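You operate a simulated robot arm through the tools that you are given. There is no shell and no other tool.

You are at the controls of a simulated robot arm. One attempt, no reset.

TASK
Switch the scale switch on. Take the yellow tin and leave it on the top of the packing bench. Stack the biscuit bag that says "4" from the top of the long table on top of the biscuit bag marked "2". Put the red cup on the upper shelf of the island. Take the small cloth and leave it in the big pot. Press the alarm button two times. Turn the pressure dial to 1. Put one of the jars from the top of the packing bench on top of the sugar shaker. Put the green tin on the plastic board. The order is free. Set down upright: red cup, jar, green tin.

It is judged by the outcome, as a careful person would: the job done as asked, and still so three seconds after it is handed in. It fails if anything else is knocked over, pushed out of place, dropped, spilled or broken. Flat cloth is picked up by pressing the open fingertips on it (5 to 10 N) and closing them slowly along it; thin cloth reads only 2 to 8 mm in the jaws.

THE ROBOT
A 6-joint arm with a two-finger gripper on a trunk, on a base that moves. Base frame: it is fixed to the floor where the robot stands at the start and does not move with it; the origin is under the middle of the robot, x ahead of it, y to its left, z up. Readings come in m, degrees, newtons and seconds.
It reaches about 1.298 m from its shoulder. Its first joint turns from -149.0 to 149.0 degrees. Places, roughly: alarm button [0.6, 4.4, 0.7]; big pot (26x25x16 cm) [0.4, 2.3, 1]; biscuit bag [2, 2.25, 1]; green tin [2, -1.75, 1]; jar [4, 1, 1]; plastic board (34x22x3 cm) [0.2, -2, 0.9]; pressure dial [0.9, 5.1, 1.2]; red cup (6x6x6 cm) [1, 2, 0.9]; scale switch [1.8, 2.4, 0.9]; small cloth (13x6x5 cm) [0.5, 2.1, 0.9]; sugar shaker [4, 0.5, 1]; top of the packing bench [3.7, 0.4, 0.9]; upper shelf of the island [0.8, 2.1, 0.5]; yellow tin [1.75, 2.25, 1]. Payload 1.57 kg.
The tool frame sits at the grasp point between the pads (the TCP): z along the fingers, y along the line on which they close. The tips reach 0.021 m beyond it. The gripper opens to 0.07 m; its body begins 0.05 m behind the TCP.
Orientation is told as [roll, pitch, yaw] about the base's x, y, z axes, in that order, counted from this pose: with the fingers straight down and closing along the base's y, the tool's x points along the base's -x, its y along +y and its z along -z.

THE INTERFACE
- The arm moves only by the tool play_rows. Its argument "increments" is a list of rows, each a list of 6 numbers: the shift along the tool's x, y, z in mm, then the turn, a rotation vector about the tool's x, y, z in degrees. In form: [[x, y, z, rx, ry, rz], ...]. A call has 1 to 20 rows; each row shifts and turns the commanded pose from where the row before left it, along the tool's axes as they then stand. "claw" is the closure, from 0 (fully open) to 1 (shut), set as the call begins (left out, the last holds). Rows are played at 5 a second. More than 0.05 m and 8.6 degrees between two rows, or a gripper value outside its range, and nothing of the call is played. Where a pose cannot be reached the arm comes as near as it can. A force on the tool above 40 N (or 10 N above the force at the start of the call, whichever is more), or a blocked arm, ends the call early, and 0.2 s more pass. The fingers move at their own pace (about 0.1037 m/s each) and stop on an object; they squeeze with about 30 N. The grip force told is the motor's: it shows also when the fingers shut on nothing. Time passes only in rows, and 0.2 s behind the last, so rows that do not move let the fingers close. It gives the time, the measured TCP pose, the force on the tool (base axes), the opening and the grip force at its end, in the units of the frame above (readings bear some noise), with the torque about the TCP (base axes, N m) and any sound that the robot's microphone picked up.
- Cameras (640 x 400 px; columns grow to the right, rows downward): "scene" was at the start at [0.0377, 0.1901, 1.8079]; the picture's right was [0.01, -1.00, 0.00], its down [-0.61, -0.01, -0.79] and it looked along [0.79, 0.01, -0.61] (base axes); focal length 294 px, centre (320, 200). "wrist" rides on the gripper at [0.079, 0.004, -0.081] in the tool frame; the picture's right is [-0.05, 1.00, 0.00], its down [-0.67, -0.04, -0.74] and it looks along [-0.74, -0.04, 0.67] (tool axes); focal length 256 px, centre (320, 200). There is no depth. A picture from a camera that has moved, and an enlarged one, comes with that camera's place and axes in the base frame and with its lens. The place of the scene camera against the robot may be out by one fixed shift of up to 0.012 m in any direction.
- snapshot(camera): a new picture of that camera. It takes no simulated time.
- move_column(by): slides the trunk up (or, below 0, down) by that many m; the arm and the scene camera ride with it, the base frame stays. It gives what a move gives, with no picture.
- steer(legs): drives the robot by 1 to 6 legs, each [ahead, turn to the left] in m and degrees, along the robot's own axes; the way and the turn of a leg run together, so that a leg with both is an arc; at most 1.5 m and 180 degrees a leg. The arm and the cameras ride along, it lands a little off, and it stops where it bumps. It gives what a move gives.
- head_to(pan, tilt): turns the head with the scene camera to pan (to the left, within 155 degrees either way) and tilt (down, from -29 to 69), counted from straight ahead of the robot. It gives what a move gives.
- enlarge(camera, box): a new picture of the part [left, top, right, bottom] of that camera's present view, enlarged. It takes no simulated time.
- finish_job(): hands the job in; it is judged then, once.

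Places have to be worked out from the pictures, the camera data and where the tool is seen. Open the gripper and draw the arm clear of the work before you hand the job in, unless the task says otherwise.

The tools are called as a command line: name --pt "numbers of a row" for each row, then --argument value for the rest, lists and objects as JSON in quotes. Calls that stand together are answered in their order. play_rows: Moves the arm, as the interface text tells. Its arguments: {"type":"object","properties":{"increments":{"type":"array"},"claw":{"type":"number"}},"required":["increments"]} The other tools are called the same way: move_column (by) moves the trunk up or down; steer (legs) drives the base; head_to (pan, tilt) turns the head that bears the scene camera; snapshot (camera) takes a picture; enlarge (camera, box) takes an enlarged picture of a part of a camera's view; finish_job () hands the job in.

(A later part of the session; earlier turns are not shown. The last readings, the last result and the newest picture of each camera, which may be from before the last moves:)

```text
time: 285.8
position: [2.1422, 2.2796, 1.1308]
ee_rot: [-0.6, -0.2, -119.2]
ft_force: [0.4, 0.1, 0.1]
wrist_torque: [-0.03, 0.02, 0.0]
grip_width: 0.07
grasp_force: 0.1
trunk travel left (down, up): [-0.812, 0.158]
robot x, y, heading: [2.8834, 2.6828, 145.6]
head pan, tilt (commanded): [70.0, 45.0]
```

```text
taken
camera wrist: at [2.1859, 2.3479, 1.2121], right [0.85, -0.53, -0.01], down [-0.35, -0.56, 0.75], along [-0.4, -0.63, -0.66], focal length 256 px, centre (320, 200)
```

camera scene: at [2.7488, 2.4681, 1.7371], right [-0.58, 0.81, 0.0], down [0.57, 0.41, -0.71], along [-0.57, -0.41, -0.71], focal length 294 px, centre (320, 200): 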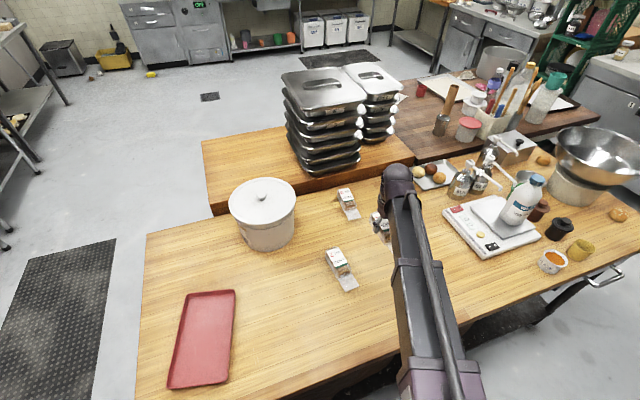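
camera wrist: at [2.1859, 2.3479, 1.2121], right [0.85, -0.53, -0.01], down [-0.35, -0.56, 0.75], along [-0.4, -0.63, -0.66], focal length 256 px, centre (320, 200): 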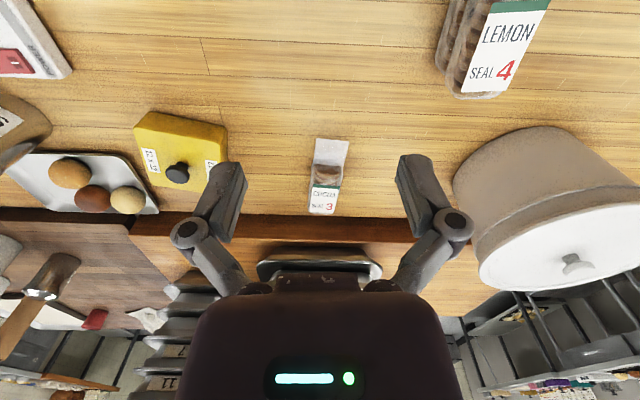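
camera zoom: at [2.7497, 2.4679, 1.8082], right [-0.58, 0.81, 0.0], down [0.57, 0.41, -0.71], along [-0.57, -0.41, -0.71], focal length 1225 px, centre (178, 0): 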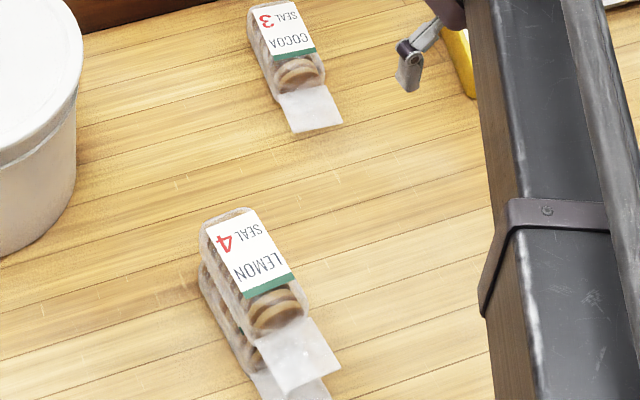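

play_rows --pt "-28.3 -38.2 0 0 0 0" --pt "-28.3 -38.2 0 0 0 0" --pt "-28.3 -38.2 0 0 0 0" --pt "-28.3 -38.2 0 0 0 0" --pt "-28.3 -38.2 0 0 0 0" --pt "-28.3 -38.2 0 0 0 0" --pt "0 0 0 0 0 0"

move_column --by -0.08

snapshot --camera "wrist"

snapshot --camera "scene"

```text
time: 287.4
position: [1.8534, 2.2475, 1.1319]
ee_rot: [-0.5, -0.3, -119.2]
ft_force: [0.7, 0.0, 0.4]
wrist_torque: [-0.02, 0.0, -0.03]
grip_width: 0.07
grasp_force: 0.1
out of reach, approached as far as the arm can: row 1
trunk travel left (down, up): [-0.812, 0.158]
robot x, y, heading: [2.8758, 2.6789, 145.6]
head pan, tilt (commanded): [70.0, 45.0]
```

```text
time: 288.5
position: [1.8541, 2.2468, 1.0523]
ee_rot: [-0.5, -0.3, -119.1]
ft_force: [0.3, 0.7, 0.3]
wrist_torque: [0.03, 0.02, -0.03]
grip_width: 0.07
grasp_force: 0.0
trunk travel left (down, up): [-0.732, 0.238]
robot x, y, heading: [2.8789, 2.68, 145.7]
head pan, tilt (commanded): [70.0, 45.0]
```

```text
taken
camera wrist: at [1.8965, 2.3142, 1.1321], right [0.85, -0.53, -0.01], down [-0.35, -0.56, 0.75], along [-0.4, -0.63, -0.66], focal length 256 px, centre (320, 200)
```

wrist: 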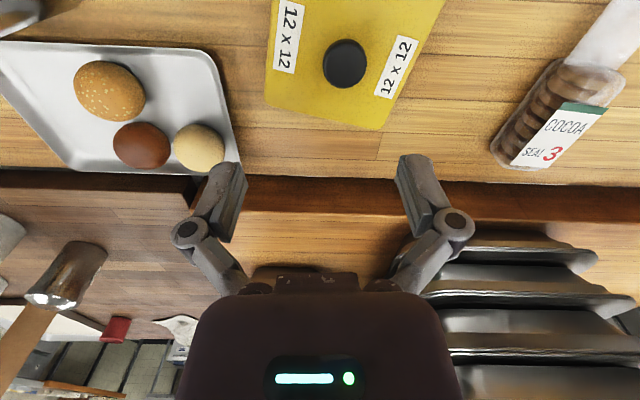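

```text
taken
camera scene: at [2.7494, 2.4683, 1.7282], right [-0.58, 0.81, 0.0], down [0.57, 0.41, -0.71], along [-0.57, -0.41, -0.71], focal length 294 px, centre (320, 200)
```

scene: 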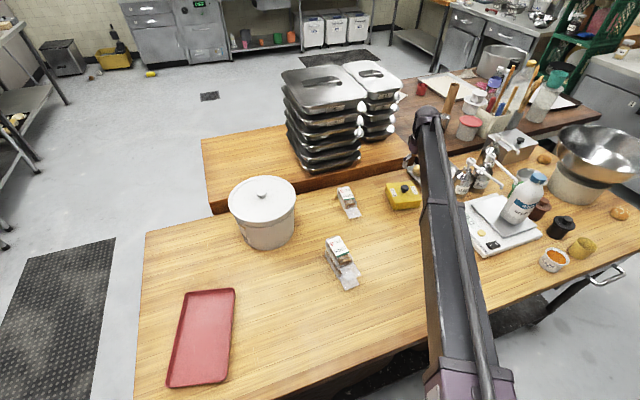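

The knob is at about (1.873, 2.243), z ≈ 0.93. I correct and descend close above it.

play_rows --pt "6 18.5 0 0 0 0" --pt "0 0 0 0 0 0"

move_column --by -0.08

snapshot --camera "wrist"

```text
time: 289.1
position: [1.8724, 2.2441, 1.0507]
ee_rot: [-0.5, -0.1, -119.1]
ft_force: [-0.3, -0.4, -0.9]
wrist_torque: [0.0, -0.03, 0.0]
grip_width: 0.0699
grasp_force: 0.2
trunk travel left (down, up): [-0.732, 0.238]
robot x, y, heading: [2.8796, 2.68, 145.9]
head pan, tilt (commanded): [70.0, 45.0]
```

```text
time: 290.3
position: [1.8723, 2.2448, 0.9703]
ee_rot: [-0.5, -0.3, -119.2]
ft_force: [0.5, 0.1, 0.6]
wrist_torque: [0.01, 0.0, 0.01]
grip_width: 0.07
grasp_force: 0.1
trunk travel left (down, up): [-0.652, 0.318]
robot x, y, heading: [2.8802, 2.6832, 145.7]
head pan, tilt (commanded): [70.0, 45.0]
```

```text
taken
camera wrist: at [1.9147, 2.3122, 1.0521], right [0.85, -0.53, -0.01], down [-0.35, -0.56, 0.75], along [-0.4, -0.63, -0.66], focal length 256 px, centre (320, 200)
```

wrist: 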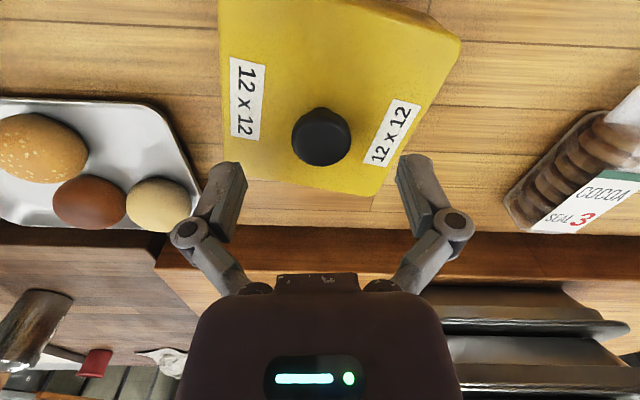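

Centred on the knob. I lower the last centimetres in small steps so the tips stop just above the lid.

move_column --by -0.024

move_column --by -0.005

snapshot --camera "wrist"

enlarge --camera "scene" --box '[370, 130, 466, 202]'

```text
time: 291.0
position: [1.8723, 2.2449, 0.9478]
ee_rot: [-0.4, -0.3, -119.2]
ft_force: [-0.2, 0.8, -0.2]
wrist_torque: [-0.01, 0.02, 0.02]
grip_width: 0.0701
grasp_force: 0.0
trunk travel left (down, up): [-0.628, 0.342]
robot x, y, heading: [2.8787, 2.6802, 145.6]
head pan, tilt (commanded): [70.0, 45.0]
```

```text
time: 291.5
position: [1.8726, 2.2446, 0.9421]
ee_rot: [-0.4, -0.4, -119.2]
ft_force: [0.9, 0.2, 0.8]
wrist_torque: [0.05, -0.02, 0.04]
grip_width: 0.07
grasp_force: 0.0
trunk travel left (down, up): [-0.623, 0.347]
robot x, y, heading: [2.8802, 2.6826, 145.6]
head pan, tilt (commanded): [70.0, 45.0]
```

```text
taken
camera wrist: at [1.9146, 2.3121, 1.023], right [0.85, -0.53, -0.01], down [-0.35, -0.56, 0.75], along [-0.4, -0.63, -0.66], focal length 256 px, centre (320, 200)
```

wrist: 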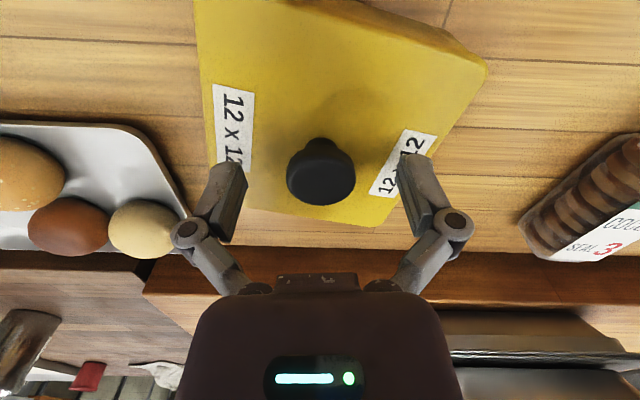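

```text
5.56 times, centred on (418, 166) of scene
camera zoom: at [2.7493, 2.4683, 1.6192], right [-0.58, 0.81, 0.0], down [0.57, 0.41, -0.71], along [-0.57, -0.41, -0.71], focal length 1633 px, centre (-224, 389)
```

zoom: 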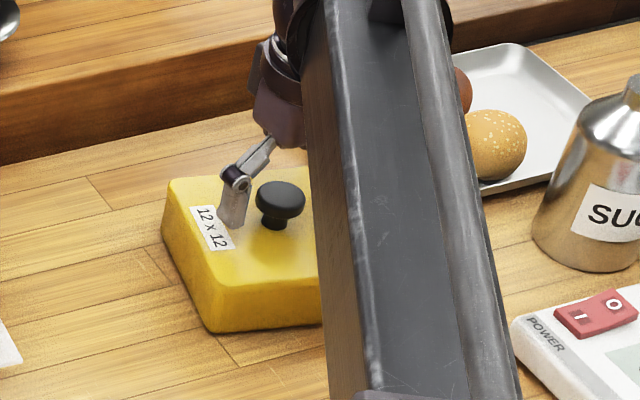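

The cap is level with the pads. I close on the knob and lift a little.

play_rows --pt "0 0 0 0 0 0" --pt "0 0 0 0 0 0" --pt "0 0 0 0 0 0" --pt "0 0 0 0 0 0" --claw 1

move_column --by 0.03

snapshot --camera "wrist"

```text
time: 292.5
position: [1.8717, 2.2445, 0.9431]
ee_rot: [-0.5, -0.3, -119.1]
ft_force: [0.8, 1.0, 5.3]
wrist_torque: [-0.03, -0.02, -0.15]
grip_width: 0.03
grasp_force: 30.1
trunk travel left (down, up): [-0.623, 0.347]
robot x, y, heading: [2.8779, 2.6835, 145.7]
head pan, tilt (commanded): [70.0, 45.0]
```

```text
time: 293.3
position: [1.8718, 2.2447, 0.9717]
ee_rot: [-0.3, -0.1, -119.2]
ft_force: [0.5, -0.2, -3.0]
wrist_torque: [0.01, 0.03, 0.0]
grip_width: 0.0301
grasp_force: 29.6
trunk travel left (down, up): [-0.653, 0.317]
robot x, y, heading: [2.8792, 2.684, 145.6]
head pan, tilt (commanded): [70.0, 45.0]
```

```text
taken
camera wrist: at [1.9142, 2.3119, 1.0526], right [0.85, -0.53, -0.01], down [-0.35, -0.56, 0.75], along [-0.4, -0.63, -0.66], focal length 256 px, centre (320, 200)
```

wrist: 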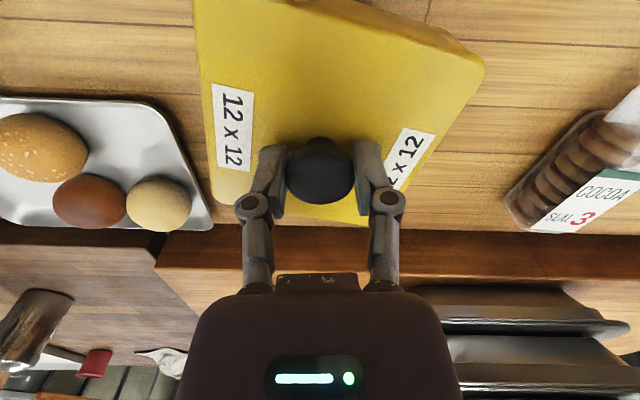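

The tin hangs level from its knob. I raise it high, retract the arm, and drive back toward the packing bench.

move_column --by 0.31

play_rows --pt "31.7 24.3 0 0 0 0" --pt "31.7 24.3 0 0 0 0" --pt "31.7 24.3 0 0 0 0" --pt "31.7 24.3 0 0 0 0" --pt "31.7 24.3 0 0 0 0" --pt "31.7 24.3 0 0 0 0" --pt "31.7 24.3 0 0 0 0" --pt "31.7 24.3 0 0 0 0" --pt "31.7 24.3 0 0 0 0" --pt "31.7 24.3 0 0 0 0" --pt "0 0 0 0 0 0"

steer --legs '[[-0.9, 0]]'

head_to --pan 60 --tilt 35

snapshot --camera "scene"

```text
time: 296.4
position: [1.8714, 2.2443, 1.2821]
ee_rot: [-0.3, -0.2, -119.3]
ft_force: [-0.1, 0.3, -2.8]
wrist_torque: [0.01, 0.0, -0.02]
grip_width: 0.03
grasp_force: 29.7
trunk travel left (down, up): [-0.963, 0.007]
robot x, y, heading: [2.8769, 2.6832, 145.7]
head pan, tilt (commanded): [70.0, 45.0]
```

```text
time: 298.8
position: [2.2356, 2.4025, 1.2819]
ee_rot: [-0.3, -0.2, -119.2]
ft_force: [-0.3, -0.2, -3.6]
wrist_torque: [0.01, -0.04, -0.02]
grip_width: 0.0301
grasp_force: 30.0
out of reach, approached as far as the arm can: row 7
trunk travel left (down, up): [-0.963, 0.007]
robot x, y, heading: [2.8784, 2.6825, 145.4]
head pan, tilt (commanded): [70.0, 45.0]
```

```text
time: 304.6
position: [2.9963, 1.8867, 1.2811]
ee_rot: [-0.5, -0.2, -118.0]
ft_force: [-0.5, -0.8, -3.3]
wrist_torque: [0.02, 0.03, 0.01]
grip_width: 0.03
grasp_force: 29.8
trunk travel left (down, up): [-0.963, 0.007]
robot x, y, heading: [3.6323, 2.1795, 146.9]
head pan, tilt (commanded): [70.0, 45.0]
```

```text
time: 305.3
position: [2.997, 1.8872, 1.2802]
ee_rot: [-0.5, -0.2, -118.0]
ft_force: [0.3, 0.1, -4.1]
wrist_torque: [0.0, -0.03, -0.01]
grip_width: 0.0303
grasp_force: 30.0
trunk travel left (down, up): [-0.963, 0.007]
robot x, y, heading: [3.6329, 2.1828, 147.1]
head pan, tilt (commanded): [60.0, 35.0]
```

```text
taken
camera scene: at [3.4941, 1.9716, 1.9739], right [-0.45, 0.89, 0.0], down [0.51, 0.26, -0.82], along [-0.73, -0.37, -0.57], focal length 294 px, centre (320, 200)
```

scene: 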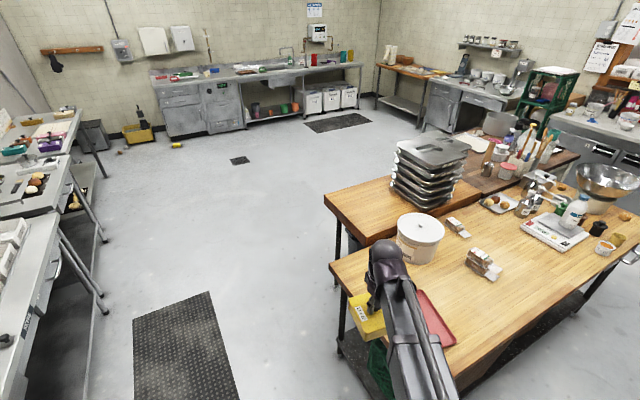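

The way is clear. I turn and reverse to stand in front of the packing bench's left end, then face it.

steer --legs '[[0, -92.4], [-0.89, 0], [0, -88.6]]'

head_to --pan 0 --tilt 40

snapshot --camera "scene"

```text
time: 322.6
position: [3.7693, 1.6925, 1.2826]
ee_rot: [-0.3, -0.3, 60.0]
ft_force: [-1.1, -0.1, -3.9]
wrist_torque: [0.02, 0.01, 0.01]
grip_width: 0.0298
grasp_force: 29.8
trunk travel left (down, up): [-0.963, 0.007]
robot x, y, heading: [3.0918, 1.3736, -34.8]
head pan, tilt (commanded): [60.0, 35.0]
```

```text
time: 323.9
position: [3.7679, 1.6915, 1.2824]
ee_rot: [-0.5, -0.2, 60.0]
ft_force: [0.6, 0.0, -3.0]
wrist_torque: [-0.02, 0.03, -0.01]
grip_width: 0.0299
grasp_force: 30.1
trunk travel left (down, up): [-0.963, 0.007]
robot x, y, heading: [3.0927, 1.3764, -34.8]
head pan, tilt (commanded): [0.0, 40.0]
```

```text
taken
camera scene: at [3.2156, 1.4928, 1.9665], right [-0.57, -0.82, 0.0], down [-0.53, 0.37, -0.77], along [0.63, -0.44, -0.64], focal length 294 px, centre (320, 200)
```

scene: 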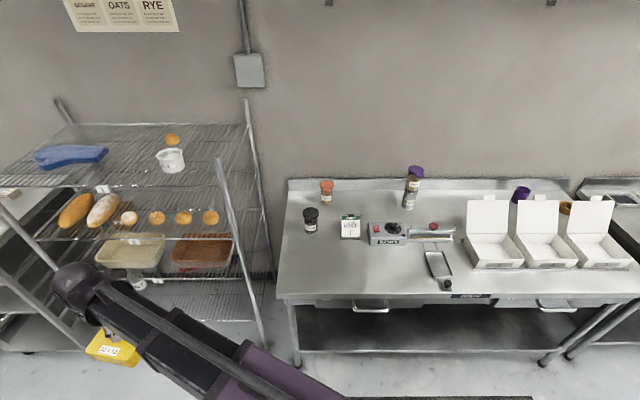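

The jar on the shaker stands well. I swing the tin right, over the free front-left area of the bench near (3.834, 0.953).

play_rows --pt "37.9 -26.65 0 0 0 0" --pt "37.9 -26.65 0 0 0 0" --pt "37.9 -26.65 0 0 0 0" --pt "37.9 -26.65 0 0 0 0" --pt "37.9 -26.65 0 0 0 0" --pt "37.9 -26.65 0 0 0 0" --pt "37.9 -26.65 0 0 0 0" --pt "37.9 -26.65 0 0 0 0" --pt "37.9 -26.65 0 0 0 0" --pt "37.9 -26.65 0 0 0 0" --pt "37.9 -26.65 0 0 0 0" --pt "37.9 -26.65 0 0 0 0" --pt "37.9 -26.65 0 0 0 0" --pt "37.9 -26.65 0 0 0 0" --pt "37.9 -26.65 0 0 0 0" --pt "37.9 -26.65 0 0 0 0" --pt "0 0 0 0 0 0"

move_column --by -0.2

snapshot --camera "scene"

snapshot --camera "wrist"

```text
time: 327.5
position: [3.8298, 0.9558, 1.2822]
ee_rot: [-0.4, -0.2, 60.0]
ft_force: [-0.6, 1.2, -3.7]
wrist_torque: [-0.05, 0.0, 0.02]
grip_width: 0.0299
grasp_force: 29.8
out of reach, approached as far as the arm can: row 4, 8
trunk travel left (down, up): [-0.963, 0.007]
robot x, y, heading: [3.0918, 1.375, -34.6]
head pan, tilt (commanded): [0.0, 40.0]
```

```text
time: 329.7
position: [3.8306, 0.9546, 1.0807]
ee_rot: [-0.4, -0.3, 59.9]
ft_force: [0.1, 0.8, -3.3]
wrist_torque: [-0.03, 0.0, -0.03]
grip_width: 0.03
grasp_force: 29.7
trunk travel left (down, up): [-0.763, 0.207]
robot x, y, heading: [3.0926, 1.3758, -34.5]
head pan, tilt (commanded): [0.0, 40.0]
```

```text
taken
camera scene: at [3.2163, 1.4931, 1.7665], right [-0.57, -0.82, 0.0], down [-0.53, 0.37, -0.77], along [0.63, -0.44, -0.64], focal length 294 px, centre (320, 200)
```

scene: 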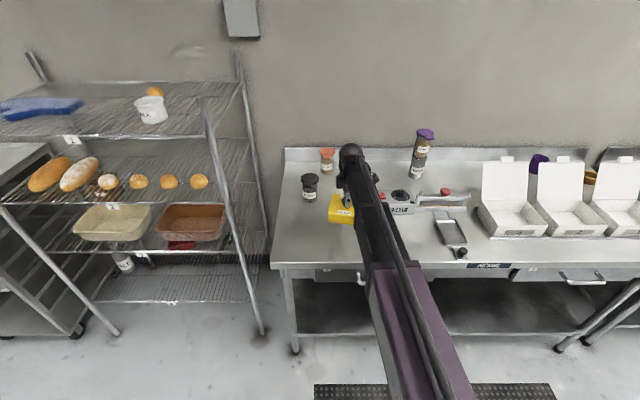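

```text
taken
camera wrist: at [3.7864, 0.8889, 1.1628], right [-0.84, 0.55, -0.01], down [0.36, 0.56, 0.75], along [0.41, 0.62, -0.66], focal length 256 px, centre (320, 200)
```

wrist: 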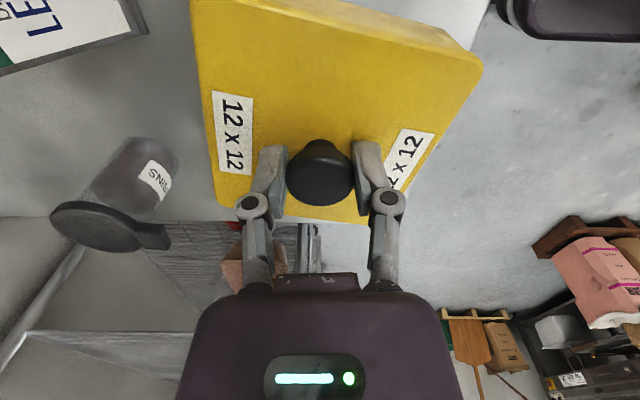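

Clear on all sides. I lower toward the bench top and then in small steps until contact.

move_column --by -0.09

move_column --by -0.01

enlarge --camera "scene" --box '[290, 130, 418, 226]'

```text
time: 330.9
position: [3.8306, 0.9554, 0.9923]
ee_rot: [-0.4, -0.3, 60.0]
ft_force: [0.0, 0.2, -3.4]
wrist_torque: [-0.03, 0.0, -0.02]
grip_width: 0.0297
grasp_force: 30.3
trunk travel left (down, up): [-0.673, 0.297]
robot x, y, heading: [3.091, 1.3765, -34.5]
head pan, tilt (commanded): [0.0, 40.0]
```

```text
time: 331.5
position: [3.8298, 0.9547, 0.9821]
ee_rot: [-0.5, -0.3, 60.0]
ft_force: [0.7, -0.6, -3.1]
wrist_torque: [0.0, 0.01, 0.0]
grip_width: 0.0301
grasp_force: 30.4
trunk travel left (down, up): [-0.663, 0.307]
robot x, y, heading: [3.094, 1.3758, -34.7]
head pan, tilt (commanded): [0.0, 40.0]
```

```text
4.17 times, centred on (354, 178) of scene
camera zoom: at [3.2162, 1.4931, 1.6664], right [-0.57, -0.82, 0.0], down [-0.53, 0.37, -0.77], along [0.63, -0.44, -0.64], focal length 1225 px, centre (178, 292)
```

zoom: 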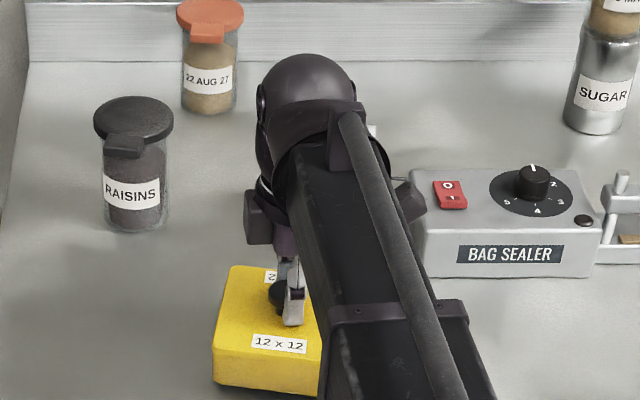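

move_column --by -0.006

move_column --by -0.005

move_column --by -0.004

```text
time: 332.1
position: [3.8307, 0.9554, 0.9758]
ee_rot: [-0.3, -0.3, 59.9]
ft_force: [0.0, 0.2, -3.3]
wrist_torque: [-0.02, 0.02, 0.01]
grip_width: 0.0302
grasp_force: 29.8
trunk travel left (down, up): [-0.657, 0.313]
robot x, y, heading: [3.0931, 1.3748, -34.7]
head pan, tilt (commanded): [0.0, 40.0]
```

```text
time: 332.6
position: [3.8309, 0.9547, 0.9728]
ee_rot: [-0.6, -0.2, 60.0]
ft_force: [6.8, -4.5, 20.1]
wrist_torque: [0.03, -0.06, -0.06]
grip_width: 0.0304
grasp_force: 29.8
trunk travel left (down, up): [-0.652, 0.318]
robot x, y, heading: [3.0936, 1.3809, -34.7]
head pan, tilt (commanded): [0.0, 40.0]
```

```text
time: 333.1
position: [3.83, 0.9556, 0.9682]
ee_rot: [-0.5, -0.4, 60.0]
ft_force: [5.7, -3.6, 21.5]
wrist_torque: [0.16, 0.18, -0.05]
grip_width: 0.0301
grasp_force: 29.9
trunk travel left (down, up): [-0.648, 0.322]
robot x, y, heading: [3.092, 1.3778, -34.7]
head pan, tilt (commanded): [0.0, 40.0]
```

The tin rests on the bench. I open the fingers and rise.

move_column --by 0.003

play_rows --pt "0 0 0 0 0 0" --pt "0 0 0 0 0 0" --pt "0 0 0 0 0 0" --claw 0

move_column --by 0.2

play_rows --pt "0 40 0 0 0 0" --pt "0 40 0 0 0 0" --pt "0 40 0 0 0 0" --pt "0 0 0 0 0 0"

snapshot --camera "scene"

```text
time: 333.6
position: [3.8286, 0.9559, 0.9696]
ee_rot: [-0.3, -0.3, 60.0]
ft_force: [0.4, -0.5, -3.7]
wrist_torque: [-0.03, 0.0, 0.0]
grip_width: 0.0298
grasp_force: 30.2
trunk travel left (down, up): [-0.651, 0.319]
robot x, y, heading: [3.0928, 1.377, -34.8]
head pan, tilt (commanded): [0.0, 40.0]
```

```text
time: 334.4
position: [3.8302, 0.9565, 0.9688]
ee_rot: [-0.4, -0.3, 59.9]
ft_force: [-0.8, -0.7, -1.0]
wrist_torque: [0.03, 0.04, 0.01]
grip_width: 0.07
grasp_force: 0.1
trunk travel left (down, up): [-0.651, 0.319]
robot x, y, heading: [3.092, 1.3768, -35.1]
head pan, tilt (commanded): [0.0, 40.0]
```

```text
time: 336.6
position: [3.8308, 0.955, 1.1711]
ee_rot: [-0.5, -0.3, 60.0]
ft_force: [0.2, -0.5, 0.3]
wrist_torque: [0.01, 0.0, 0.01]
grip_width: 0.0699
grasp_force: 0.0
trunk travel left (down, up): [-0.851, 0.119]
robot x, y, heading: [3.089, 1.3786, -34.8]
head pan, tilt (commanded): [0.0, 40.0]
```

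```text
time: 337.6
position: [3.7283, 1.0175, 1.1697]
ee_rot: [-0.4, -0.3, 60.0]
ft_force: [0.5, -0.3, -1.0]
wrist_torque: [0.02, 0.02, -0.01]
grip_width: 0.0699
grasp_force: 0.0
trunk travel left (down, up): [-0.851, 0.119]
robot x, y, heading: [3.0948, 1.3785, -34.7]
head pan, tilt (commanded): [0.0, 40.0]
```

```text
taken
camera scene: at [3.2169, 1.4927, 1.8544], right [-0.57, -0.82, 0.0], down [-0.53, 0.37, -0.77], along [0.63, -0.44, -0.64], focal length 294 px, centre (320, 200)
```

scene: 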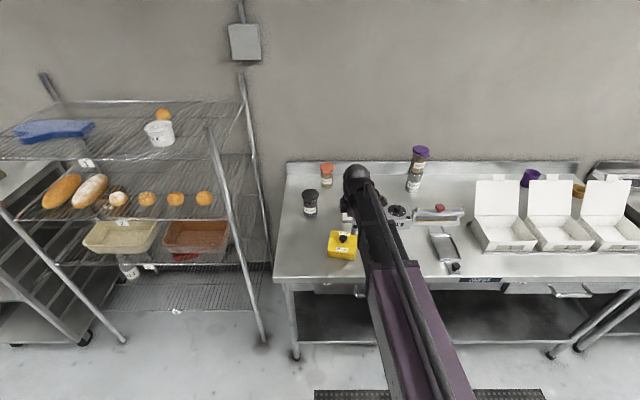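

The yellow tin stands on the packing bench. I bring the wrist back to neutral, raise the trunk, and drive around the front of the long table to the island.

play_rows --pt "0 0 0 0 0 8.2" --pt "0 0 0 0 0 8.2" --pt "0 0 0 0 0 8.2" --pt "0 0 0 0 0 8.2" --pt "0 0 0 0 0 8.2" --pt "0 0 0 0 0 8.2" --pt "0 0 0 0 0 8.2" --pt "0 0 0 0 0 8.2" --pt "0 0 0 0 0 8.2" --pt "0 0 0 0 0 8.2" --pt "0 0 0 0 0 8.2" --pt "0 0 0 0 0 0"

move_column --by 0.115

steer --legs '[[0, -90.5], [0.9, 0], [0, -67.6], [1.5, 0]]'

head_to --pan -30 --tilt 30

snapshot --camera "scene"

```text
time: 340.2
position: [3.7255, 1.0136, 1.1696]
ee_rot: [0.4, -0.4, -30.3]
ft_force: [0.0, 0.4, 0.4]
wrist_torque: [0.04, 0.03, 0.02]
grip_width: 0.0704
grasp_force: 0.1
trunk travel left (down, up): [-0.851, 0.119]
robot x, y, heading: [3.0942, 1.3741, -34.8]
head pan, tilt (commanded): [0.0, 40.0]
```

```text
time: 341.7
position: [3.7266, 1.0147, 1.2854]
ee_rot: [0.2, -0.3, -30.3]
ft_force: [-0.5, 0.2, -0.2]
wrist_torque: [0.01, 0.0, 0.01]
grip_width: 0.0703
grasp_force: 0.1
trunk travel left (down, up): [-0.966, 0.004]
robot x, y, heading: [3.0903, 1.3773, -34.6]
head pan, tilt (commanded): [0.0, 40.0]
```

```text
time: 366.3
position: [0.3709, 0.9819, 1.2846]
ee_rot: [0.3, -0.4, 173.3]
ft_force: [-0.3, -1.0, -0.2]
wrist_torque: [-0.01, -0.04, 0.02]
grip_width: 0.0701
grasp_force: 0.0
trunk travel left (down, up): [-0.966, 0.004]
robot x, y, heading: [1.0962, 0.9009, 169.0]
head pan, tilt (commanded): [0.0, 40.0]
```

```text
time: 367.2
position: [0.3705, 0.9812, 1.2861]
ee_rot: [0.3, -0.4, 173.3]
ft_force: [0.7, 0.2, 0.1]
wrist_torque: [0.01, 0.01, -0.01]
grip_width: 0.0699
grasp_force: 0.2
trunk travel left (down, up): [-0.966, 0.004]
robot x, y, heading: [1.0993, 0.9048, 169.1]
head pan, tilt (commanded): [-30.0, 30.0]
```

```text
taken
camera scene: at [1.0357, 0.7865, 1.9848], right [0.66, 0.76, 0.0], down [0.38, -0.33, -0.87], along [-0.65, 0.57, -0.5], focal length 294 px, centre (320, 200)
```

scene: 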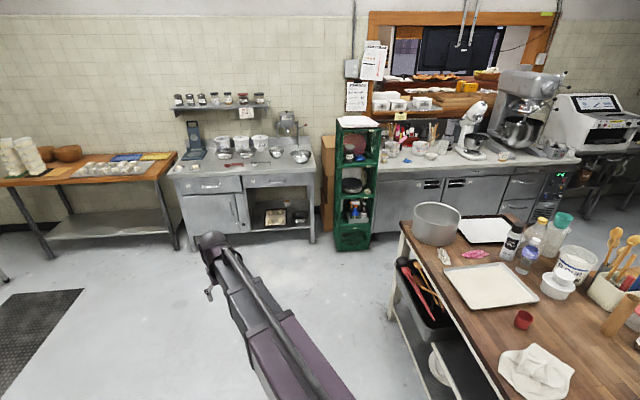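

The island is ahead right. I drive along its front and turn to face it.

steer --legs '[[0, -24], [0.83, 0], [0, -90]]'

head_to --pan 0 --tilt 45

snapshot --camera "scene"

snapshot --camera "wrist"

```text
time: 380.2
position: [0.7606, 2.0312, 1.2845]
ee_rot: [0.2, -0.4, 60.0]
ft_force: [-0.7, 0.3, 0.0]
wrist_torque: [-0.02, 0.06, -0.01]
grip_width: 0.0701
grasp_force: 0.1
trunk travel left (down, up): [-0.966, 0.004]
robot x, y, heading: [0.416, 1.383, 56.1]
head pan, tilt (commanded): [-30.0, 30.0]
```

```text
time: 381.1
position: [0.7594, 2.0314, 1.2853]
ee_rot: [0.2, -0.4, 60.0]
ft_force: [-1.0, 0.6, -1.7]
wrist_torque: [0.02, 0.02, -0.01]
grip_width: 0.0699
grasp_force: 0.1
trunk travel left (down, up): [-0.966, 0.004]
robot x, y, heading: [0.4154, 1.3862, 56.1]
head pan, tilt (commanded): [0.0, 45.0]
```

```text
taken
camera scene: at [0.2903, 1.5101, 1.9622], right [0.83, -0.56, 0.0], down [-0.4, -0.59, -0.71], along [0.4, 0.59, -0.71], focal length 294 px, centre (320, 200)
```

scene: 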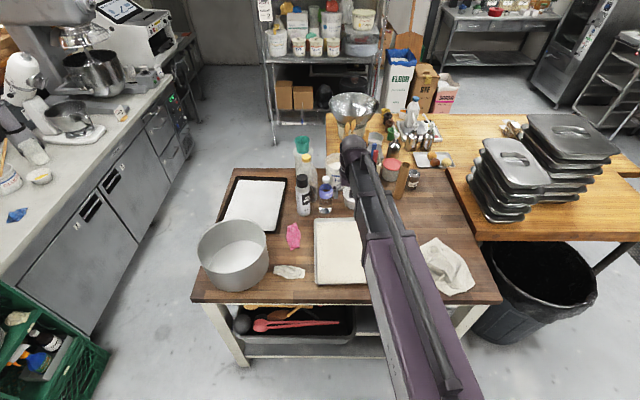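

```text
taken
camera wrist: at [0.7158, 1.965, 1.3657], right [-0.84, 0.55, 0.01], down [0.36, 0.55, 0.75], along [0.41, 0.63, -0.66], focal length 256 px, centre (320, 200)
```

wrist: 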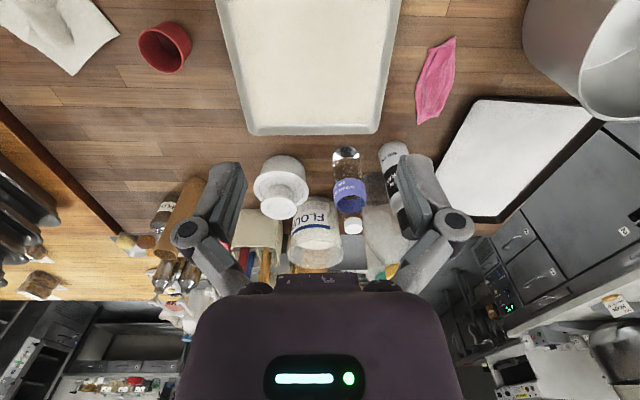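

The small crumpled cloth is near (0.54, 2.10), the pot near (0.40, 2.26), and the red cup is right of the tray. I zoom to see them.

enlarge --camera "scene" --box '[190, 210, 330, 300]'

enlarge --camera "wrist" --box '[100, 0, 260, 100]'

head_to --pan 0 --tilt 62

snapshot --camera "scene"

```text
4.44 times, centred on (260, 255) of scene
camera zoom: at [0.2903, 1.5101, 1.9622], right [0.83, -0.56, 0.0], down [-0.4, -0.59, -0.71], along [0.4, 0.59, -0.71], focal length 1307 px, centre (587, -44)
```

zoom: 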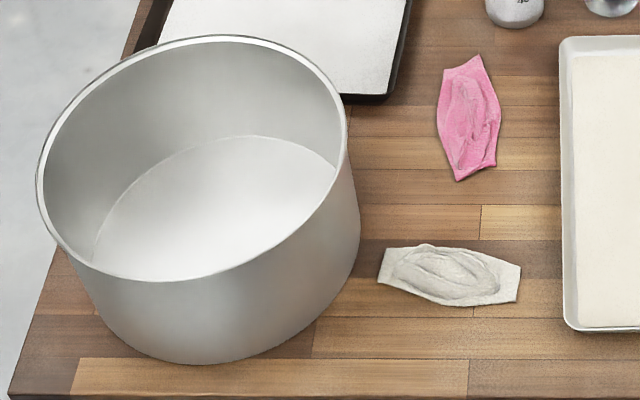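

```text
4.00 times, centred on (180, 50) of wrist
camera zoom: at [0.7158, 1.965, 1.3657], right [-0.84, 0.55, 0.01], down [0.36, 0.55, 0.75], along [0.41, 0.63, -0.66], focal length 1024 px, centre (880, 800)
```

zoom: 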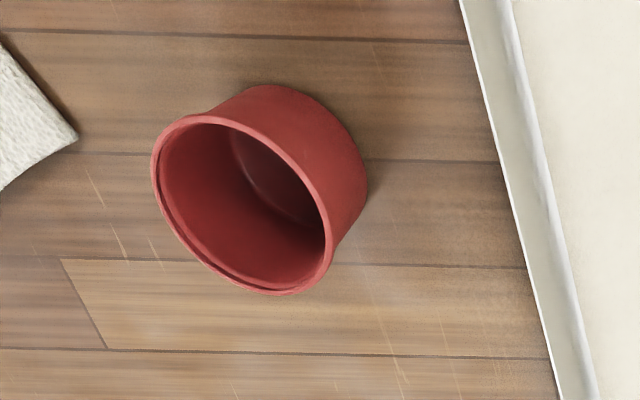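

```text
time: 381.9
position: [0.7582, 2.0334, 1.285]
ee_rot: [0.3, -0.5, 59.9]
ft_force: [0.2, -0.9, 0.2]
wrist_torque: [-0.03, 0.03, -0.01]
grip_width: 0.07
grasp_force: 0.0
trunk travel left (down, up): [-0.966, 0.004]
robot x, y, heading: [0.4138, 1.3856, 56.2]
head pan, tilt (commanded): [0.0, 62.0]
```

```text
taken
camera scene: at [0.2805, 1.4958, 1.9405], right [0.83, -0.56, 0.0], down [-0.49, -0.73, -0.47], along [0.26, 0.39, -0.88], focal length 294 px, centre (320, 200)
```

scene: 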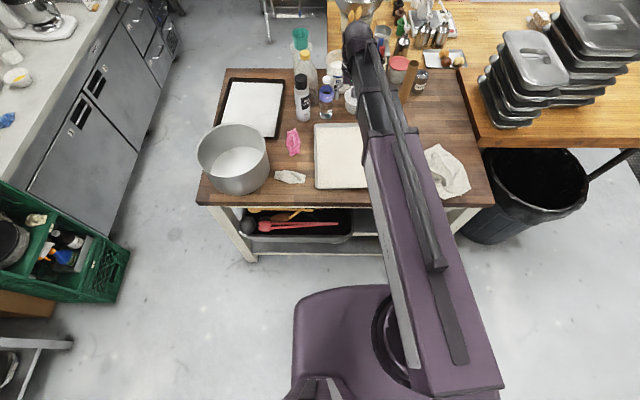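

The small cloth is the grey-white crumpled one, long axis along the table's length. I move above it and turn the hand so the fingers close across its narrow side.

play_rows --pt "8.3 36.8 0 0 0 0" --pt "8.3 36.8 0 0 0 0" --pt "8.3 36.8 0 0 0 0" --pt "8.3 36.8 0 0 0 0" --pt "8.3 36.8 0 0 0 0" --pt "8.3 36.8 0 0 0 0" --pt "0 0 0 0 0 -8.5" --pt "0 0 0 0 0 -8.5" --pt "0 0 0 0 0 -8.5" --pt "0 0 0 0 0 -8.5" --pt "0 0 0 0 0 -8.5" --pt "0 0 0 0 0 -8.5" --pt "0 0 0 0 0 -8.5" --pt "0 0 0 0 0 -8.5" --pt "0 0 0 0 0 -8.5" --pt "0 0 0 0 0 -8.5" --pt "0 0 0 0 0 0" --claw 0

move_column --by -0.12

snapshot --camera "wrist"

snapshot --camera "scene"

```text
time: 385.5
position: [0.5437, 2.1001, 1.2843]
ee_rot: [-0.4, -0.3, 145.1]
ft_force: [-0.1, 0.1, 0.3]
wrist_torque: [-0.03, -0.05, 0.01]
grip_width: 0.0699
grasp_force: 0.0
trunk travel left (down, up): [-0.966, 0.004]
robot x, y, heading: [0.416, 1.3884, 56.0]
head pan, tilt (commanded): [0.0, 62.0]
```

```text
time: 387.0
position: [0.5436, 2.099, 1.1649]
ee_rot: [-0.5, -0.3, 145.0]
ft_force: [-0.3, -1.1, -0.5]
wrist_torque: [0.02, 0.01, -0.03]
grip_width: 0.0701
grasp_force: 0.1
trunk travel left (down, up): [-0.846, 0.124]
robot x, y, heading: [0.4181, 1.3862, 56.0]
head pan, tilt (commanded): [0.0, 62.0]
```

```text
taken
camera wrist: at [0.6059, 2.05, 1.246], right [-0.62, -0.79, -0.01], down [-0.53, 0.4, 0.75], along [-0.59, 0.47, -0.66], focal length 256 px, centre (320, 200)
```

wrist: 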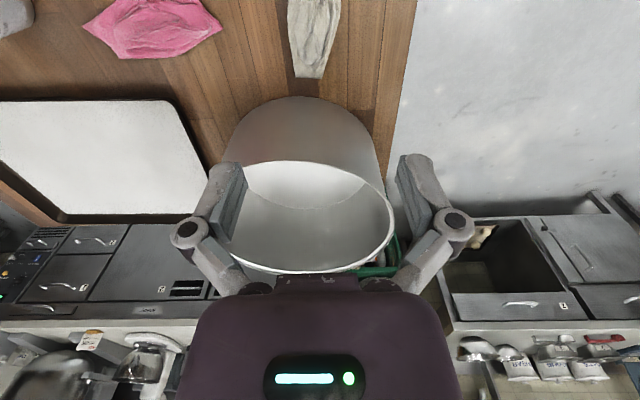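

```text
taken
camera scene: at [0.2804, 1.4958, 1.8204], right [0.83, -0.56, 0.0], down [-0.49, -0.73, -0.47], along [0.26, 0.39, -0.88], focal length 294 px, centre (320, 200)
```

scene: 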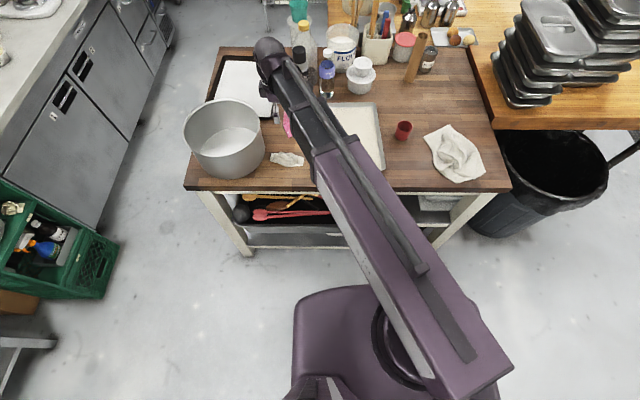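

The cloth runs under the hand, slightly turned; the pot is just beyond. I align (a little to the side away from the pot), lower, and look again.

play_rows --pt "12 -9 0 0 0 5.5" --pt "0 0 0 0 0 0"

move_column --by -0.13

snapshot --camera "wrist"

enlarge --camera "scene" --box '[180, 60, 340, 180]'

```text
time: 387.6
position: [0.5592, 2.1004, 1.1649]
ee_rot: [-0.4, -0.3, 139.3]
ft_force: [-1.0, 0.2, -0.6]
wrist_torque: [0.01, 0.02, 0.0]
grip_width: 0.0702
grasp_force: 0.0
trunk travel left (down, up): [-0.846, 0.124]
robot x, y, heading: [0.4186, 1.3862, 55.8]
head pan, tilt (commanded): [0.0, 62.0]
```

```text
time: 389.2
position: [0.5586, 2.1012, 1.0349]
ee_rot: [-0.3, -0.2, 139.5]
ft_force: [0.5, 0.3, -0.5]
wrist_torque: [-0.02, 0.0, -0.01]
grip_width: 0.0698
grasp_force: 0.0
trunk travel left (down, up): [-0.716, 0.254]
robot x, y, heading: [0.4154, 1.3881, 55.8]
head pan, tilt (commanded): [0.0, 62.0]
```

```text
taken
camera wrist: at [0.6157, 2.0452, 1.116], right [-0.69, -0.72, -0.01], down [-0.48, 0.45, 0.75], along [-0.54, 0.52, -0.66], focal length 256 px, centre (320, 200)
```

wrist: 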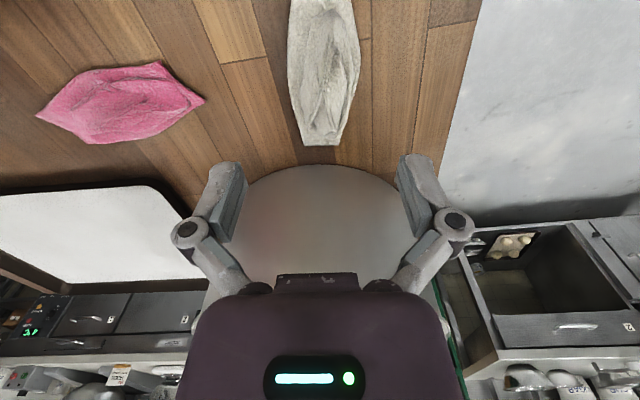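

```text
3.33 times, centred on (260, 120) of scene
camera zoom: at [0.2804, 1.4958, 1.6905], right [0.83, -0.56, 0.0], down [-0.49, -0.73, -0.47], along [0.26, 0.39, -0.88], focal length 980 px, centre (520, 467)
```

zoom: 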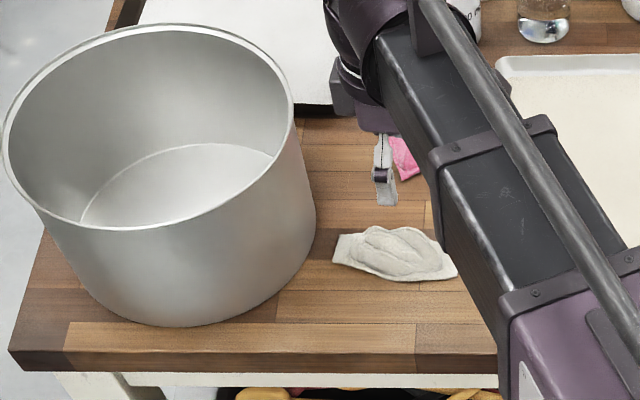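

The cloth is centred between the fingers. I shift 4 mm and lower; then step down until the tips press lightly.

play_rows --pt "0 4 0 0 0 0" --pt "0 0 0 0 0 0"

move_column --by -0.1

snapshot --camera "wrist"

enlarge --camera "scene" --box '[180, 40, 340, 160]'

```text
time: 389.8
position: [0.5549, 2.0978, 1.0345]
ee_rot: [-0.3, -0.3, 139.5]
ft_force: [0.2, -0.7, -0.3]
wrist_torque: [-0.01, -0.02, 0.01]
grip_width: 0.0698
grasp_force: 0.1
trunk travel left (down, up): [-0.716, 0.254]
robot x, y, heading: [0.4149, 1.3849, 56.1]
head pan, tilt (commanded): [0.0, 62.0]
```

```text
time: 391.1
position: [0.5563, 2.096, 0.9355]
ee_rot: [-0.4, -0.3, 139.5]
ft_force: [0.0, 0.0, 0.2]
wrist_torque: [-0.03, 0.02, -0.01]
grip_width: 0.0701
grasp_force: 0.1
trunk travel left (down, up): [-0.616, 0.354]
robot x, y, heading: [0.4144, 1.3841, 56.1]
head pan, tilt (commanded): [0.0, 62.0]
```

```text
taken
camera wrist: at [0.6135, 2.0418, 1.016], right [-0.69, -0.72, -0.01], down [-0.48, 0.45, 0.75], along [-0.54, 0.52, -0.66], focal length 256 px, centre (320, 200)
```

wrist: 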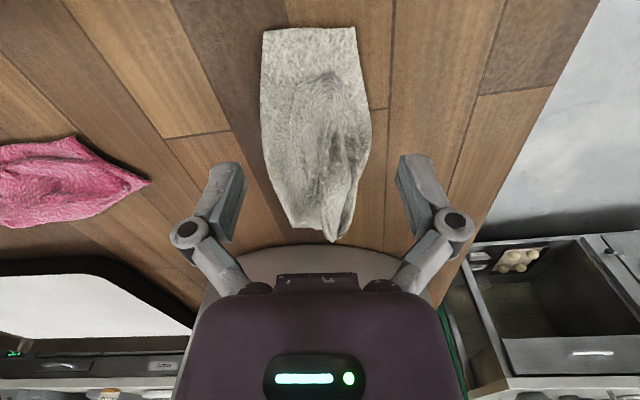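

```text
3.33 times, centred on (260, 100) of scene
camera zoom: at [0.2804, 1.4958, 1.5904], right [0.83, -0.56, 0.0], down [-0.49, -0.73, -0.47], along [0.26, 0.39, -0.88], focal length 980 px, centre (520, 533)
```

zoom: 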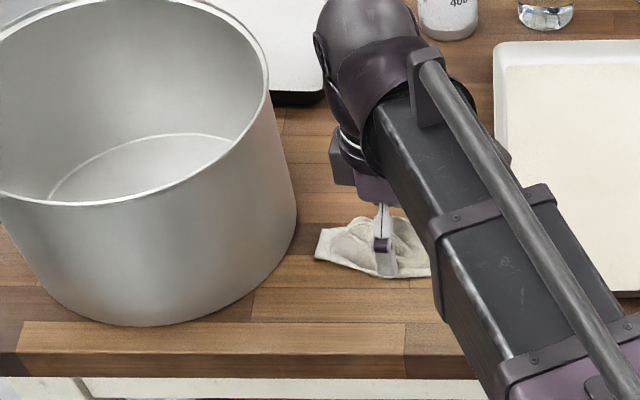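

I narrow the fingers to about 5 cm so the tips land on the cloth itself, then step down until they press with 5–10 N.

play_rows --pt "0 -2 0 0 0 0" --pt "0 0 0 0 0 0" --pt "0 0 0 0 0 0" --claw 0.27

move_column --by -0.015

move_column --by -0.006

move_column --by -0.004

```text
time: 391.9
position: [0.557, 2.0989, 0.9352]
ee_rot: [-0.4, -0.3, 139.4]
ft_force: [-0.1, 0.1, 0.5]
wrist_torque: [0.01, 0.01, -0.05]
grip_width: 0.051
grasp_force: 0.0
trunk travel left (down, up): [-0.616, 0.354]
robot x, y, heading: [0.416, 1.3848, 56.2]
head pan, tilt (commanded): [0.0, 62.0]
```

```text
time: 392.6
position: [0.5571, 2.0995, 0.9188]
ee_rot: [-0.5, -0.3, 139.5]
ft_force: [-0.4, -0.1, -0.2]
wrist_torque: [-0.02, -0.02, 0.0]
grip_width: 0.0517
grasp_force: 0.9
trunk travel left (down, up): [-0.601, 0.369]
robot x, y, heading: [0.4164, 1.3864, 55.9]
head pan, tilt (commanded): [0.0, 62.0]
```

```text
time: 393.1
position: [0.5575, 2.0979, 0.9148]
ee_rot: [-0.4, -0.4, 139.5]
ft_force: [-3.8, -2.6, 17.6]
wrist_torque: [-0.34, 0.2, -0.05]
grip_width: 0.0553
grasp_force: 8.8
trunk travel left (down, up): [-0.595, 0.375]
robot x, y, heading: [0.4146, 1.3877, 55.9]
head pan, tilt (commanded): [0.0, 62.0]
```

```text
time: 393.6
position: [0.5562, 2.0967, 0.9151]
ee_rot: [-0.8, -0.6, 139.5]
ft_force: [-1.5, 6.6, 67.0]
wrist_torque: [0.06, -0.43, 0.08]
grip_width: 0.0537
grasp_force: 32.2
trunk travel left (down, up): [-0.592, 0.378]
robot x, y, heading: [0.4123, 1.3837, 56.0]
head pan, tilt (commanded): [0.0, 62.0]
stopped: the force on the tool passed its limit at 44 N (the readings are from after the stop); the commanded pose is now the measured one
```

Too firm — I ease up a few millimetres to get the light press.

move_column --by 0.004

move_column --by 0.002

snapshot --camera "wrist"

```text
time: 394.1
position: [0.5563, 2.0972, 0.9155]
ee_rot: [-0.4, -0.5, 139.5]
ft_force: [-1.3, -2.3, 14.8]
wrist_torque: [-0.26, 0.12, -0.09]
grip_width: 0.0543
grasp_force: 2.4
trunk travel left (down, up): [-0.596, 0.374]
robot x, y, heading: [0.4136, 1.3893, 55.8]
head pan, tilt (commanded): [0.0, 62.0]
```

```text
time: 394.7
position: [0.5582, 2.099, 0.9165]
ee_rot: [-0.4, -0.4, 139.5]
ft_force: [0.6, -0.7, 0.5]
wrist_torque: [-0.01, -0.03, 0.02]
grip_width: 0.0513
grasp_force: 0.2
trunk travel left (down, up): [-0.598, 0.372]
robot x, y, heading: [0.4156, 1.3862, 56.2]
head pan, tilt (commanded): [0.0, 62.0]
```

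```text
taken
camera wrist: at [0.6147, 2.044, 0.9973], right [-0.69, -0.72, -0.01], down [-0.48, 0.45, 0.75], along [-0.54, 0.52, -0.66], focal length 256 px, centre (320, 200)
```

wrist: 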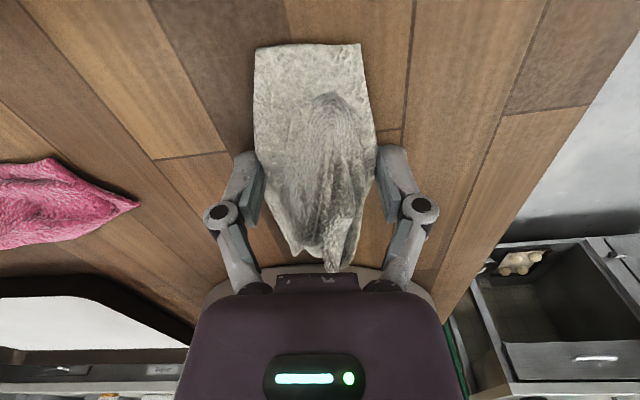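

I set a ~7 N press and close the fingers slowly in stages.

move_column --by -0.001

play_rows --pt "0 0 0 0 0 0" --pt "0 0 0 0 0 0" --claw 0.4

play_rows --pt "0 0 0 0 0 0" --pt "0 0 0 0 0 0" --claw 0.55

snapshot --camera "wrist"

```text
time: 395.2
position: [0.5574, 2.1001, 0.9159]
ee_rot: [-0.4, -0.3, 139.5]
ft_force: [1.0, 0.5, 4.5]
wrist_torque: [-0.08, 0.07, -0.03]
grip_width: 0.0529
grasp_force: 1.3
trunk travel left (down, up): [-0.597, 0.373]
robot x, y, heading: [0.4142, 1.3858, 56.0]
head pan, tilt (commanded): [0.0, 62.0]
```

```text
time: 395.8
position: [0.5561, 2.0985, 0.9169]
ee_rot: [-0.5, -0.4, 139.5]
ft_force: [-1.5, 2.7, 19.7]
wrist_torque: [-0.44, 0.43, -0.09]
grip_width: 0.0499
grasp_force: 30.1
trunk travel left (down, up): [-0.597, 0.373]
robot x, y, heading: [0.4134, 1.3868, 55.9]
head pan, tilt (commanded): [0.0, 62.0]
```

```text
time: 396.4
position: [0.5571, 2.0975, 0.9172]
ee_rot: [-0.4, -0.4, 139.5]
ft_force: [-2.7, 4.2, 24.0]
wrist_torque: [-0.45, 0.56, -0.18]
grip_width: 0.0492
grasp_force: 30.4
trunk travel left (down, up): [-0.597, 0.373]
robot x, y, heading: [0.4143, 1.3821, 55.8]
head pan, tilt (commanded): [0.0, 62.0]
```

```text
taken
camera wrist: at [0.6141, 2.0431, 0.9975], right [-0.69, -0.72, -0.01], down [-0.48, 0.45, 0.75], along [-0.54, 0.52, -0.66], focal length 256 px, centre (320, 200)
```

wrist: 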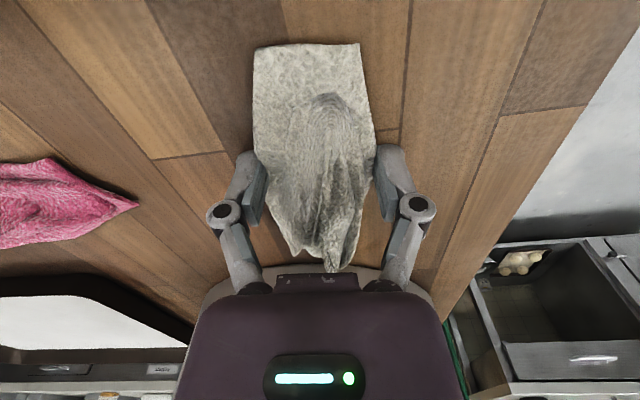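

The fingers stopped at 49 mm with full grip force, as if on a firm bundle. I lift slightly to see whether it holds.

move_column --by 0.005

snapshot --camera "wrist"

move_column --by 0.03

snapshot --camera "wrist"

```text
time: 396.9
position: [0.5581, 2.0987, 0.9202]
ee_rot: [-0.4, -0.3, 139.5]
ft_force: [0.7, 1.7, -0.8]
wrist_torque: [-0.02, 0.01, 0.03]
grip_width: 0.0492
grasp_force: 30.2
trunk travel left (down, up): [-0.602, 0.368]
robot x, y, heading: [0.4198, 1.3817, 56.1]
head pan, tilt (commanded): [0.0, 62.0]
```

```text
taken
camera wrist: at [0.6148, 2.0441, 1.0011], right [-0.69, -0.72, -0.01], down [-0.48, 0.45, 0.75], along [-0.54, 0.52, -0.66], focal length 256 px, centre (320, 200)
```

wrist: 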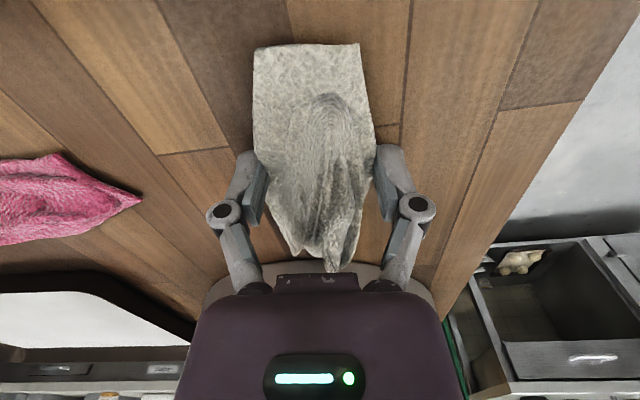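

```text
time: 397.7
position: [0.5576, 2.0988, 0.9508]
ee_rot: [-0.4, -0.5, 139.5]
ft_force: [-0.4, 0.0, -0.9]
wrist_torque: [0.03, 0.02, 0.01]
grip_width: 0.049
grasp_force: 30.2
trunk travel left (down, up): [-0.632, 0.338]
robot x, y, heading: [0.4176, 1.3864, 56.0]
head pan, tilt (commanded): [0.0, 62.0]
```

```text
taken
camera wrist: at [0.6146, 2.0442, 1.0314], right [-0.69, -0.72, -0.01], down [-0.48, 0.45, 0.75], along [-0.54, 0.52, -0.66], focal length 256 px, centre (320, 200)
```

wrist: 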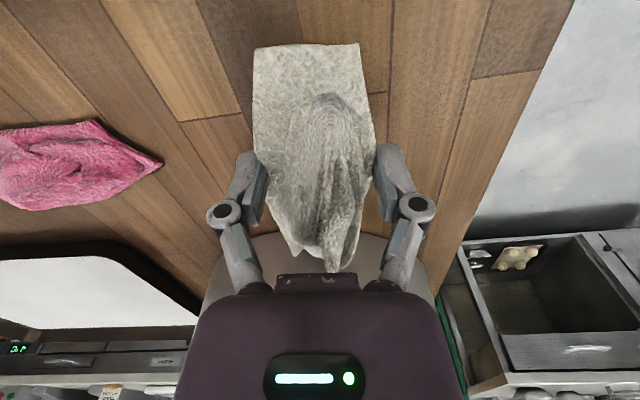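

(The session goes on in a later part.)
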